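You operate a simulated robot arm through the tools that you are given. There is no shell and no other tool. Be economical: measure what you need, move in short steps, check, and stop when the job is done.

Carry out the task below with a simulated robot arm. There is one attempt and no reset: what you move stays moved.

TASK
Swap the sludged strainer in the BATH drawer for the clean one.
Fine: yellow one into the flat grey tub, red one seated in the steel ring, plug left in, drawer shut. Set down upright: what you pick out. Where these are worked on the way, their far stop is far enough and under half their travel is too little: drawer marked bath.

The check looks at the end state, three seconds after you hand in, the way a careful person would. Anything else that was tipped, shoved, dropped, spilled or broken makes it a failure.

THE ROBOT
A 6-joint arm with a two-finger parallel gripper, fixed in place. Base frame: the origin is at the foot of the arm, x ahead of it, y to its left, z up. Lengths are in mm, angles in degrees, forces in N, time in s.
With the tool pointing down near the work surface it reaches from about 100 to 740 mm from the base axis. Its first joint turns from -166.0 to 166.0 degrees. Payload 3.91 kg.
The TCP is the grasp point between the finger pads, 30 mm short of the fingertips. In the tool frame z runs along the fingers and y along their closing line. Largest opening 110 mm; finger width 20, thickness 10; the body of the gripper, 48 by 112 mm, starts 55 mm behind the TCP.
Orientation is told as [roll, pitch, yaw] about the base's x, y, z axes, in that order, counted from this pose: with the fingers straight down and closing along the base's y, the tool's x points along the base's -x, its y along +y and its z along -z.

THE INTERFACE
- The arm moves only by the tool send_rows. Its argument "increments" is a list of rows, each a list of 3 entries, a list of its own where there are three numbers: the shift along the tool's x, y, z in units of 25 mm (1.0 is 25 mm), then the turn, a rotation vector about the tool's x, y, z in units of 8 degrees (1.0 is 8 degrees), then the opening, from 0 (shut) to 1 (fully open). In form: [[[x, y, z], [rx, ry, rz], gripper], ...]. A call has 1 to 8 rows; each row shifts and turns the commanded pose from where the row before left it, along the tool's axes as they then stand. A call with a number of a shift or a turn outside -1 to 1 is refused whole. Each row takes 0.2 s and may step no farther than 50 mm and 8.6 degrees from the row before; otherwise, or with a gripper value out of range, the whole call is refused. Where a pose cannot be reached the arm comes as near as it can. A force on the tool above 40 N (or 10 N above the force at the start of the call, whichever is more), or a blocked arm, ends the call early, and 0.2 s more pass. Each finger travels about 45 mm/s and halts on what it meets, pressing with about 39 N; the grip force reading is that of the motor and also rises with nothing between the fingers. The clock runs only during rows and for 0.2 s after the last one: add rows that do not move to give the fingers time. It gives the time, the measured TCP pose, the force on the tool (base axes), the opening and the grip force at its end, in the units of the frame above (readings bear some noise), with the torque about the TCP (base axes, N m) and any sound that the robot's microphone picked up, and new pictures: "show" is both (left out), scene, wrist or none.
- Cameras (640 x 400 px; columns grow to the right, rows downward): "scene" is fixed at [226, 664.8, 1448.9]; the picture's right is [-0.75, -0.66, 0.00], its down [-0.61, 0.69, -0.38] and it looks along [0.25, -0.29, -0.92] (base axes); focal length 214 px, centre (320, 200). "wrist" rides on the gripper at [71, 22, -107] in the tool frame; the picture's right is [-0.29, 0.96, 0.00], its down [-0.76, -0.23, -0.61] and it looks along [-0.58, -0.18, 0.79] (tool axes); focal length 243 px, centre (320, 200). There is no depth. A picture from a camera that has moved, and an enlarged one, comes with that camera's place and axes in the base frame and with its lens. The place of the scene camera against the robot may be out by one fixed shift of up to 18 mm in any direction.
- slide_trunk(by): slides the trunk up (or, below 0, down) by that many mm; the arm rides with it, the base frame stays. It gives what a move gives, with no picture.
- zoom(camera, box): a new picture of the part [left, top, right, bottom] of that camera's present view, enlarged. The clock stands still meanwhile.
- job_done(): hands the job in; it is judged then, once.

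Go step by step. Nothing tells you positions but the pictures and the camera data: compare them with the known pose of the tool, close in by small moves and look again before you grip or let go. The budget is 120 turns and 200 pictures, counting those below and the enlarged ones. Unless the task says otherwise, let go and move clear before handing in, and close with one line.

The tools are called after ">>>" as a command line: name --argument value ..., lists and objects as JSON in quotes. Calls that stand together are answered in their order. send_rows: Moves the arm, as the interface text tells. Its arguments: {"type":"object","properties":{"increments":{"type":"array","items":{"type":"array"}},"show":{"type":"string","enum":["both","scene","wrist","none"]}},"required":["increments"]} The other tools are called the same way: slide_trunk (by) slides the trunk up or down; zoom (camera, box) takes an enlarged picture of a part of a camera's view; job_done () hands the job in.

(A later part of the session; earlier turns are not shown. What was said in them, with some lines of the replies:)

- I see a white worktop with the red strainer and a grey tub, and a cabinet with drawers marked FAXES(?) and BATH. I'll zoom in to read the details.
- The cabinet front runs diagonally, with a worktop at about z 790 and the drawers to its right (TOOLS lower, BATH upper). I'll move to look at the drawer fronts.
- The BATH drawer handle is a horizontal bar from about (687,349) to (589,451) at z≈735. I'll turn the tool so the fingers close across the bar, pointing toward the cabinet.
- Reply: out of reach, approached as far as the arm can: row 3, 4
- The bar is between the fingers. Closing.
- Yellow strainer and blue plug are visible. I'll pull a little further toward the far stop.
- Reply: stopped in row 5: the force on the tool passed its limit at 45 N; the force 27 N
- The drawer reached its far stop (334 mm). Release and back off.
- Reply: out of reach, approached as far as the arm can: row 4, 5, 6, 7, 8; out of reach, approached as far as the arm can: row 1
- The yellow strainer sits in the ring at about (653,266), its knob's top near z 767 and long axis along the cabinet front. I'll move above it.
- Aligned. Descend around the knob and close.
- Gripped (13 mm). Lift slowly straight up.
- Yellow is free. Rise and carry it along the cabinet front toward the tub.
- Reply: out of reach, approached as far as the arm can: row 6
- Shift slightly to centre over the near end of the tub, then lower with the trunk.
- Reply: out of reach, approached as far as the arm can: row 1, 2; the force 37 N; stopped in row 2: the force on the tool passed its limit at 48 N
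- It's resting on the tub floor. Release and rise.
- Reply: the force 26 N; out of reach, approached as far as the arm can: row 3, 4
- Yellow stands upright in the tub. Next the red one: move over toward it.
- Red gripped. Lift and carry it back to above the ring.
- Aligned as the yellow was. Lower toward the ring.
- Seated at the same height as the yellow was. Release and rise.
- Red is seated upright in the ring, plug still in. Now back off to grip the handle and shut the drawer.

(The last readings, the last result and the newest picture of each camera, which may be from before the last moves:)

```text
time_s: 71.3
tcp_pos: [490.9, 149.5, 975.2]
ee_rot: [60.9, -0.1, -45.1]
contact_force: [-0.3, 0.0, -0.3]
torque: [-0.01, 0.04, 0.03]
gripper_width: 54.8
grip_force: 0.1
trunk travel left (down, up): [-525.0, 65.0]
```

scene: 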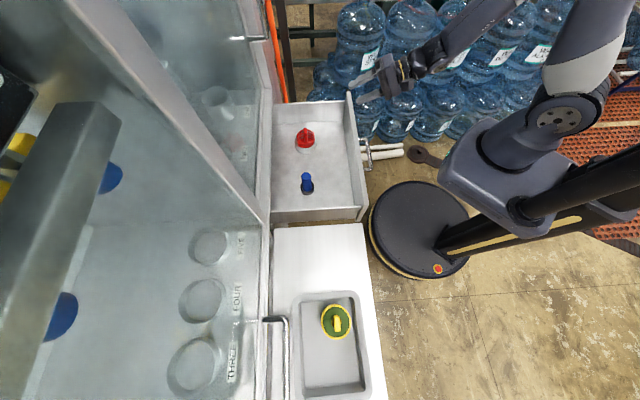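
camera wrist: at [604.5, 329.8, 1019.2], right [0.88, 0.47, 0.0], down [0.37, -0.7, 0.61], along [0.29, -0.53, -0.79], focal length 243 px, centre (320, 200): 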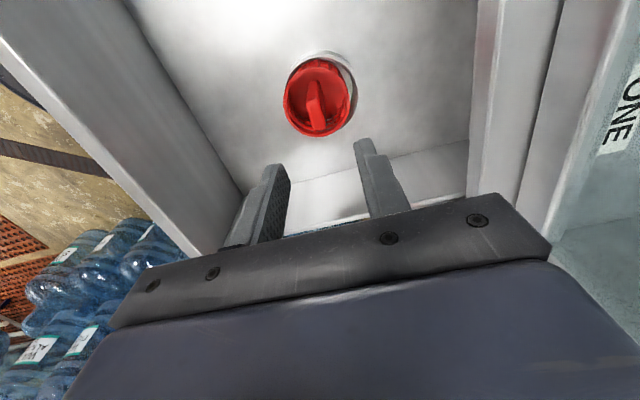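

>>> send_rows --increments '[[[0.7, -0.6, -0.84], [0, 0, 0], 0.5], [[0.7, -0.6, -0.84], [0, 0, 0], 0.5], [[0.7, -0.6, -0.84], [0, 0, 0], 0.5], [[0.7, -0.6, -0.84], [0, 0, 0], 0.5], [[0.7, -0.6, -0.84], [0, 0, 0], 0.5], [[0, 0, 0], [0, 0, 0], 0.5]]' --show "none"

>>> send_rows --increments '[[[0, -0.87, 0.49], [0, 0, 0], 0.5], [[0, -0.87, 0.49], [0, 0, 0], 0.5], [[0, -0.87, 0.49], [0, 0, 0], 0.5], [[0, -0.87, 0.49], [0, 0, 0], 0.5], [[0, -0.87, 0.49], [0, 0, 0], 0.5], [[0, -0.87, 0.49], [0, 0, 0], 0.5], [[0, 0, 0], [0, 0, 0], 0.5]]' --show "both"

```text
time_s: 72.8
tcp_pos: [338.2, 121.7, 959.8]
ee_rot: [60.9, 0.0, -45.1]
contact_force: [-0.2, -0.2, -1.0]
torque: [0.03, 0.0, 0.01]
gripper_width: 55.0
grip_force: 0.0
trunk travel left (down, up): [-525.0, 65.0]
```

```text
time_s: 74.5
tcp_pos: [340.5, 119.7, 842.6]
ee_rot: [62.0, -1.8, -44.9]
contact_force: [-0.4, 0.2, -0.2]
torque: [0.01, -0.01, 0.0]
gripper_width: 54.7
grip_force: 0.1
trunk travel left (down, up): [-525.0, 65.0]
stopped in row 7: the arm was blocked; the commanded pose is now the measured one
camera wrist: at [228.3, 111.8, 910.8], right [0.51, 0.13, 0.85], down [0.08, -0.99, 0.11], along [0.86, 0.02, -0.51], focal length 243 px, centre (320, 200)
```

scene: 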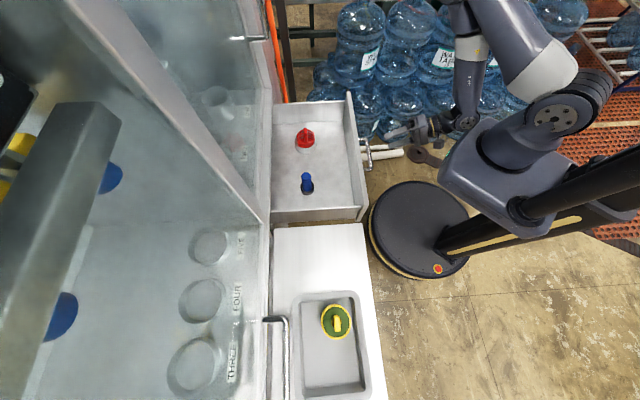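
wrist: 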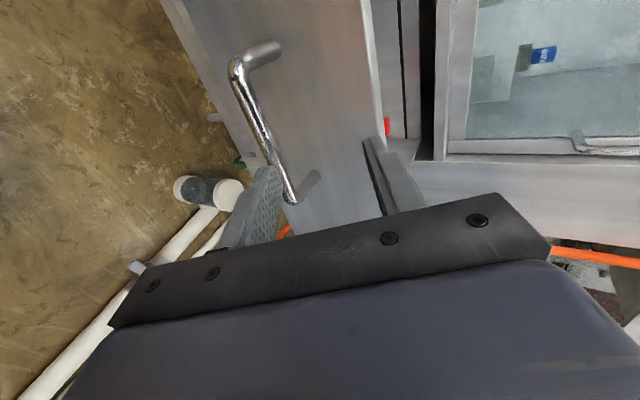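

The arm is folded tight here, so I'll lower with the trunk instead.

>>> send_rows --increments '[[[0, 0.3, 0.1], [0.15, 0.2, 0.1], 0.5], [[0, 0, 0], [0, 0, 0], 0.5]]' --show "none"

>>> slide_trunk --by -75

>>> send_rows --increments '[[[0, 0, 0], [0, 0, 0], 0.5]]' --show "wrist"

```text
time_s: 75.2
tcp_pos: [342.2, 123.3, 845.8]
ee_rot: [60.5, 0.0, -43.8]
contact_force: [-0.4, -0.2, 0.4]
torque: [0.03, 0.01, -0.02]
gripper_width: 55.2
grip_force: 0.1
trunk travel left (down, up): [-525.0, 65.0]
```

```text
time_s: 76.3
tcp_pos: [343.9, 123.1, 771.3]
ee_rot: [60.6, -0.1, -43.7]
contact_force: [0.8, -0.6, -0.2]
torque: [-0.01, 0.0, -0.02]
gripper_width: 55.3
grip_force: 0.0
trunk travel left (down, up): [-450.0, 140.0]
```

```text
time_s: 76.7
tcp_pos: [343.4, 122.1, 771.8]
ee_rot: [60.5, -0.1, -43.8]
contact_force: [0.3, 0.1, -0.4]
torque: [0.01, -0.02, 0.0]
gripper_width: 55.3
grip_force: 0.1
trunk travel left (down, up): [-450.0, 140.0]
camera wrist: at [234.3, 113.9, 843.8], right [0.53, 0.14, 0.83], down [0.1, -0.99, 0.1], along [0.84, 0.03, -0.54], focal length 243 px, centre (320, 200)
```

wrist: 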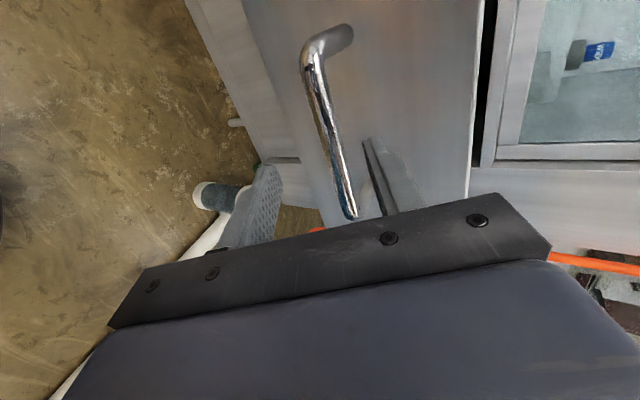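

>>> send_rows --increments '[[[0, 0.3, 0], [0, -0.13, 0.07], 0.5], [[0.01, 0, 0.66], [0, 0, 0], 0.5], [[0.01, 0, 0.66], [0, 0, 0], 0.5], [[0.01, 0, 0.66], [0, 0, 0], 0.5], [[0.01, 0, 0.66], [0, 0, 0], 0.5], [[0, 0, 0], [0, 0, 0], 0.5]]' --show "wrist"

```text
time_s: 78.1
tcp_pos: [385.4, 168.0, 746.2]
ee_rot: [60.5, -0.2, -45.0]
contact_force: [0.4, 0.9, -0.8]
torque: [0.01, -0.01, 0.02]
gripper_width: 55.1
grip_force: 0.1
trunk travel left (down, up): [-450.0, 140.0]
camera wrist: at [277.2, 159.9, 818.4], right [0.54, 0.13, 0.83], down [0.08, -0.99, 0.1], along [0.84, 0.01, -0.54], focal length 243 px, centre (320, 200)
```

wrist: 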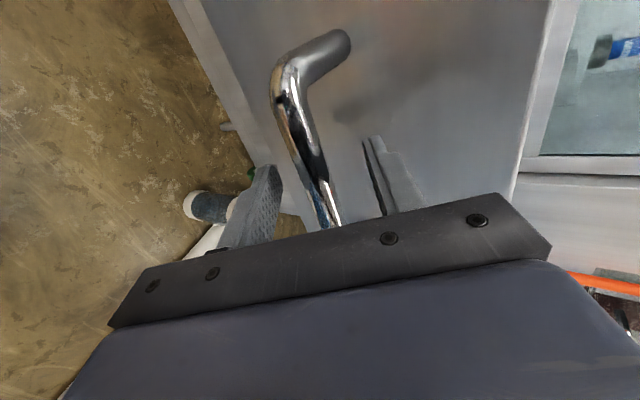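

Bar between the fingers as before. Close and push gently.

>>> send_rows --increments '[[[0, 0, 0], [0, 0, 0], 0], [[0, 0, 0], [0, 0, 0], 0], [[0, 0, 0], [0, 0, 0], 0], [[0, 0, 0], [0, 0, 0], 0], [[0, 0, 0], [0, 0, 0], 0]]' --show "none"

>>> send_rows --increments '[[[0, 0.08, 0.14], [0, 0, 0], 0], [[0, 0.15, 0.26], [0, 0, 0], 0], [[0, 0.2, 0.346], [0, 0, 0], 0], [[0, 0.2, 0.346], [0, 0, 0], 0], [[0, 0.2, 0.346], [0, 0, 0], 0], [[0, 0.2, 0.346], [0, 0, 0], 0], [[0, 0.15, 0.26], [0, 0, 0], 0], [[0, 0.08, 0.14], [0, 0, 0], 0]]' --show "scene"

```text
time_s: 79.3
tcp_pos: [385.9, 167.6, 747.3]
ee_rot: [60.5, -0.1, -44.9]
contact_force: [0.7, -0.3, -0.1]
torque: [-0.1, -0.12, 0.11]
gripper_width: 15.8
grip_force: 45.1
trunk travel left (down, up): [-450.0, 140.0]
```

```text
time_s: 81.1
tcp_pos: [430.6, 212.0, 745.8]
ee_rot: [60.6, -0.1, -45.1]
contact_force: [1.6, -5.3, 7.4]
torque: [-0.51, -0.54, -0.93]
gripper_width: 15.7
grip_force: 44.6
trunk travel left (down, up): [-450.0, 140.0]
```

scene: 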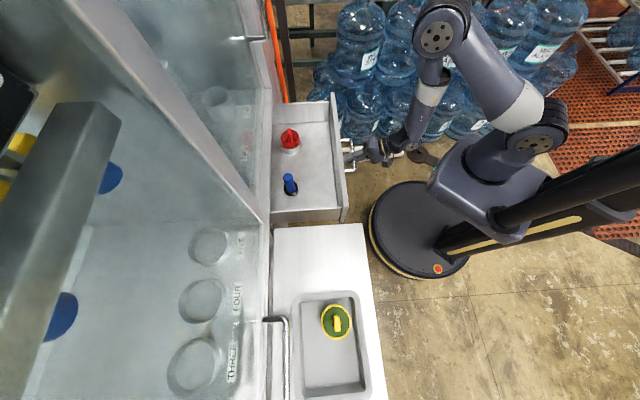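

>>> send_rows --increments '[[[0, 0.1, 0.18], [0, 0, 0], 0], [[0, 0.24, 0.43], [0, 0, 0], 0], [[0, 0.27, 0.478], [0, 0, 0], 0], [[0, 0.27, 0.478], [0, 0, 0], 0], [[0, 0.27, 0.478], [0, 0, 0], 0], [[0, 0.27, 0.478], [0, 0, 0], 0], [[0, 0.24, 0.43], [0, 0, 0], 0], [[0, 0.1, 0.18], [0, 0, 0], 0]]' --show "scene"

>>> send_rows --increments '[[[0, 0.1, 0.18], [0, 0, 0], 0], [[0, 0.24, 0.43], [0, 0, 0], 0], [[0, 0.27, 0.478], [0, 0, 0], 0], [[0, 0.27, 0.478], [0, 0, 0], 0], [[0, 0.27, 0.478], [0, 0, 0], 0], [[0, 0.27, 0.478], [0, 0, 0], 0], [[0, 0.24, 0.43], [0, 0, 0], 0], [[0, 0.1, 0.18], [0, 0, 0], 0]]' --show "scene"

```text
time_s: 82.9
tcp_pos: [494.8, 276.4, 746.1]
ee_rot: [60.5, -0.1, -44.9]
contact_force: [-2.5, -0.6, 6.7]
torque: [0.02, 0.01, 0.39]
gripper_width: 15.4
grip_force: 45.5
trunk travel left (down, up): [-450.0, 140.0]
```

scene: 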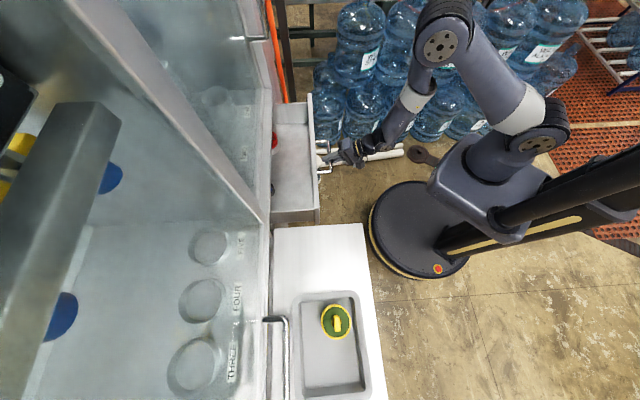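

```text
time_s: 84.7
tcp_pos: [558.0, 338.7, 745.6]
ee_rot: [60.5, 0.0, -45.1]
contact_force: [-0.4, -2.3, 0.0]
torque: [-0.45, -0.39, -0.51]
gripper_width: 15.7
grip_force: 45.3
trunk travel left (down, up): [-450.0, 140.0]
```

scene: 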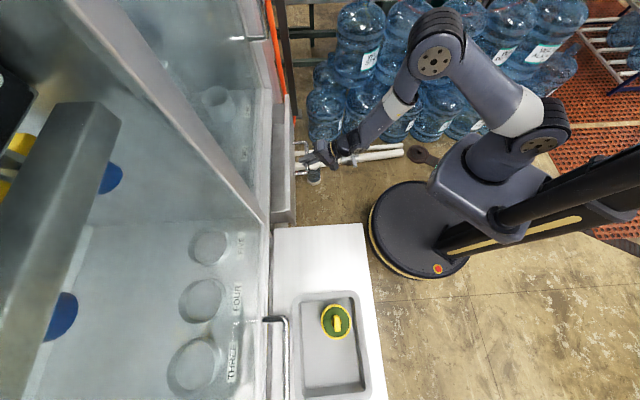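

>>> send_rows --increments '[[[0, 0.1, 0.18], [0, 0, 0], 0], [[0, 0.24, 0.43], [0, 0, 0], 0], [[0, 0.27, 0.478], [0, 0, 0], 0], [[0, 0.27, 0.478], [0, 0, 0], 0], [[0, 0.27, 0.478], [0, 0, 0], 0], [[0, 0.24, 0.43], [0, 0, 0], 0], [[0, 0.12, 0.2], [0, 0, 0], 0], [[0, 0, 0], [0, 0, 0], 0]]' --show "none"

>>> send_rows --increments '[[[0, 0.08, 0.14], [0, 0, 0], 0], [[0, 0.08, 0.14], [0, 0, 0], 0], [[0, 0.08, 0.14], [0, 0, 0], 0], [[0, 0, 0], [0, 0, 0], 0]]' --show "both"

```text
time_s: 86.5
tcp_pos: [613.6, 394.7, 745.9]
ee_rot: [60.5, -0.1, -45.0]
contact_force: [0.0, -1.7, -4.2]
torque: [-0.39, -0.37, -0.69]
gripper_width: 15.4
grip_force: 45.2
trunk travel left (down, up): [-450.0, 140.0]
```

```text
time_s: 87.5
tcp_pos: [620.4, 401.8, 745.5]
ee_rot: [60.4, -0.1, -45.0]
contact_force: [-10.4, -12.5, -3.0]
torque: [0.15, 0.18, 0.86]
gripper_width: 15.4
grip_force: 45.2
trunk travel left (down, up): [-450.0, 140.0]
camera wrist: at [510.5, 393.5, 818.8], right [0.54, 0.13, 0.83], down [0.08, -0.99, 0.1], along [0.84, 0.01, -0.55], focal length 243 px, centre (320, 200)
```

scene: 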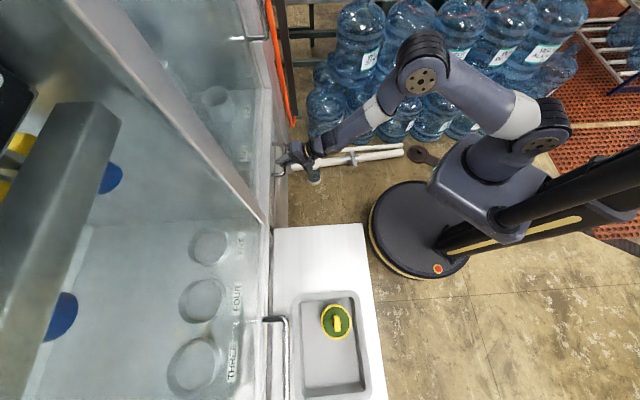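
wrist: 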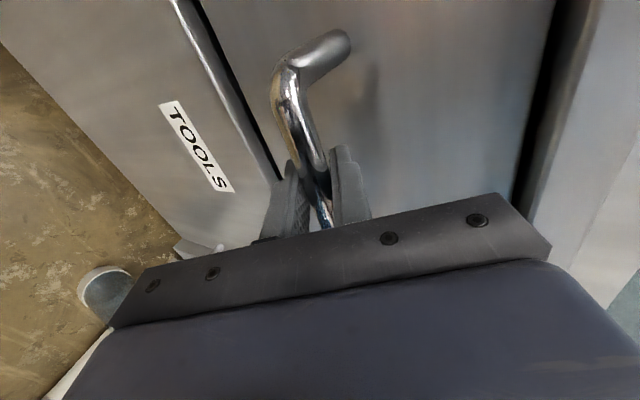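

>>> send_rows --increments '[[[0, 0.06, 0.1], [0, 0, 0], 0], [[0, 0.06, 0.1], [0, 0, 0], 0], [[0, 0, 0], [0, 0, 0], 0]]' --show "none"

```text
time_s: 88.3
tcp_pos: [623.5, 403.0, 745.3]
ee_rot: [60.1, 0.0, -45.1]
contact_force: [-26.0, -27.6, -8.3]
torque: [-0.23, -0.22, 0.05]
gripper_width: 15.7
grip_force: 44.6
trunk travel left (down, up): [-450.0, 140.0]
```

Firmly shut against the stop. Release and back away along the finger direction.

>>> send_rows --increments '[[[0, 0, 0], [0, 0, 0], 0.2], [[0, 0, 0], [0, 0, 0], 0.5], [[0, 0, 0], [0, 0, 0], 0.5], [[0, 0, 0], [0, 0, 0], 0.5], [[0, 0, -0.5], [0, 0, 0], 0.5], [[0, 0, -0.8], [0, 0, 0], 0.5], [[0, 0, -0.9], [0, 0, 0], 0.5], [[0, 0, -0.9], [0, 0, 0], 0.5]]' --show "none"

>>> send_rows --increments '[[[0, 0, -0.9], [0, 0, 0], 0.5], [[0, 0, -0.9], [0, 0, 0], 0.5], [[0, 0, -0.9], [0, 0, 0], 0.5], [[0, 0, 0], [0, 0, 0], 0.5]]' --show "both"

>>> zoom --camera "scene" --box '[240, 120, 380, 380]'

>>> zoom --camera "scene" --box '[300, 290, 370, 360]'

```text
time_s: 90.1
tcp_pos: [576.7, 359.3, 784.7]
ee_rot: [60.5, 0.0, -45.0]
contact_force: [0.0, 0.7, 0.0]
torque: [0.03, 0.0, 0.04]
gripper_width: 55.2
grip_force: 0.2
trunk travel left (down, up): [-450.0, 140.0]
```

```text
time_s: 91.1
tcp_pos: [534.9, 316.7, 817.6]
ee_rot: [60.5, -0.1, -45.0]
contact_force: [-0.6, 0.4, 0.3]
torque: [-0.03, 0.0, -0.04]
gripper_width: 55.2
grip_force: 0.1
trunk travel left (down, up): [-450.0, 140.0]
camera wrist: at [425.1, 309.0, 889.9], right [0.54, 0.13, 0.83], down [0.08, -0.99, 0.1], along [0.84, 0.01, -0.54], focal length 243 px, centre (320, 200)
```

scene: 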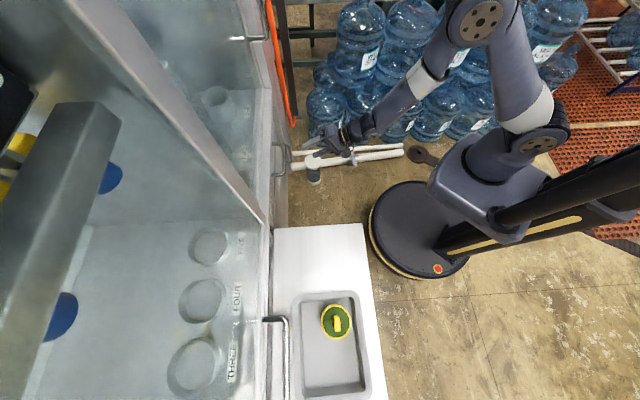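
wrist: 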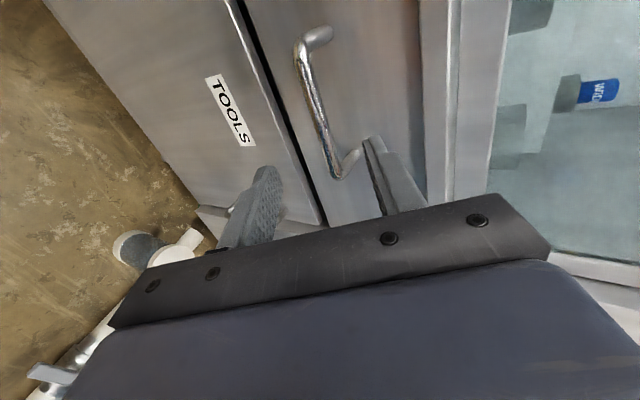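

```text
1.54 times, centred on (310, 250) of scene
camera zoom: at [226.0, 664.8, 1448.9], right [-0.75, -0.66, 0.0], down [-0.61, 0.69, -0.38], along [0.25, -0.29, -0.92], focal length 330 px, centre (335, 123)
```

zoom: 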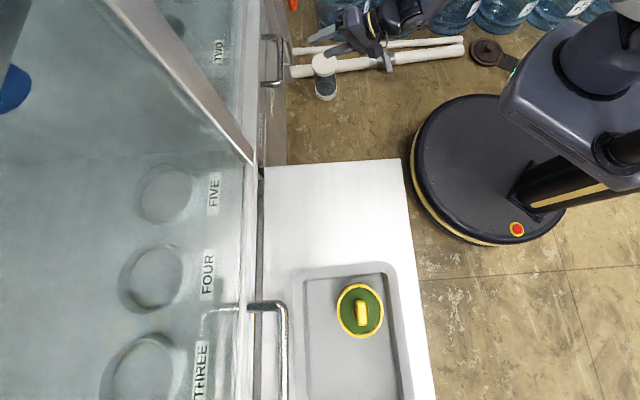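

```text
5.71 times, centred on (335, 325) of scene
camera zoom: at [226.0, 664.8, 1448.9], right [-0.75, -0.66, 0.0], down [-0.61, 0.69, -0.38], along [0.25, -0.29, -0.92], focal length 1226 px, centre (234, -514)
```

zoom: 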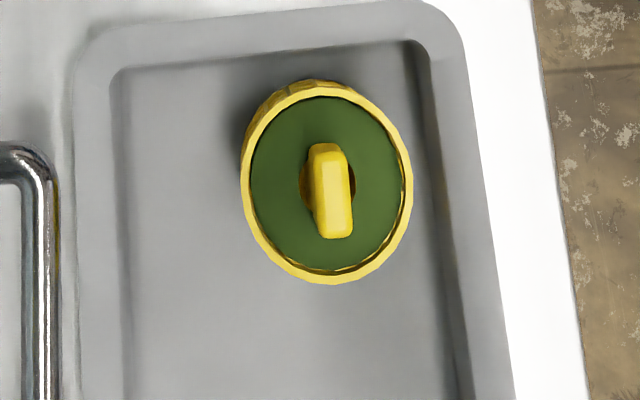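

The drawer is shut, the yellow strainer stands upright in the tub, and the gripper is clear. Handing in.

>>> job_done

```text
The job is handed in.
```

The strainers are swapped: the yellow one is upright in the grey tub, the red one is seated in the steel ring, the plug is still in, and the BATH drawer is shut.
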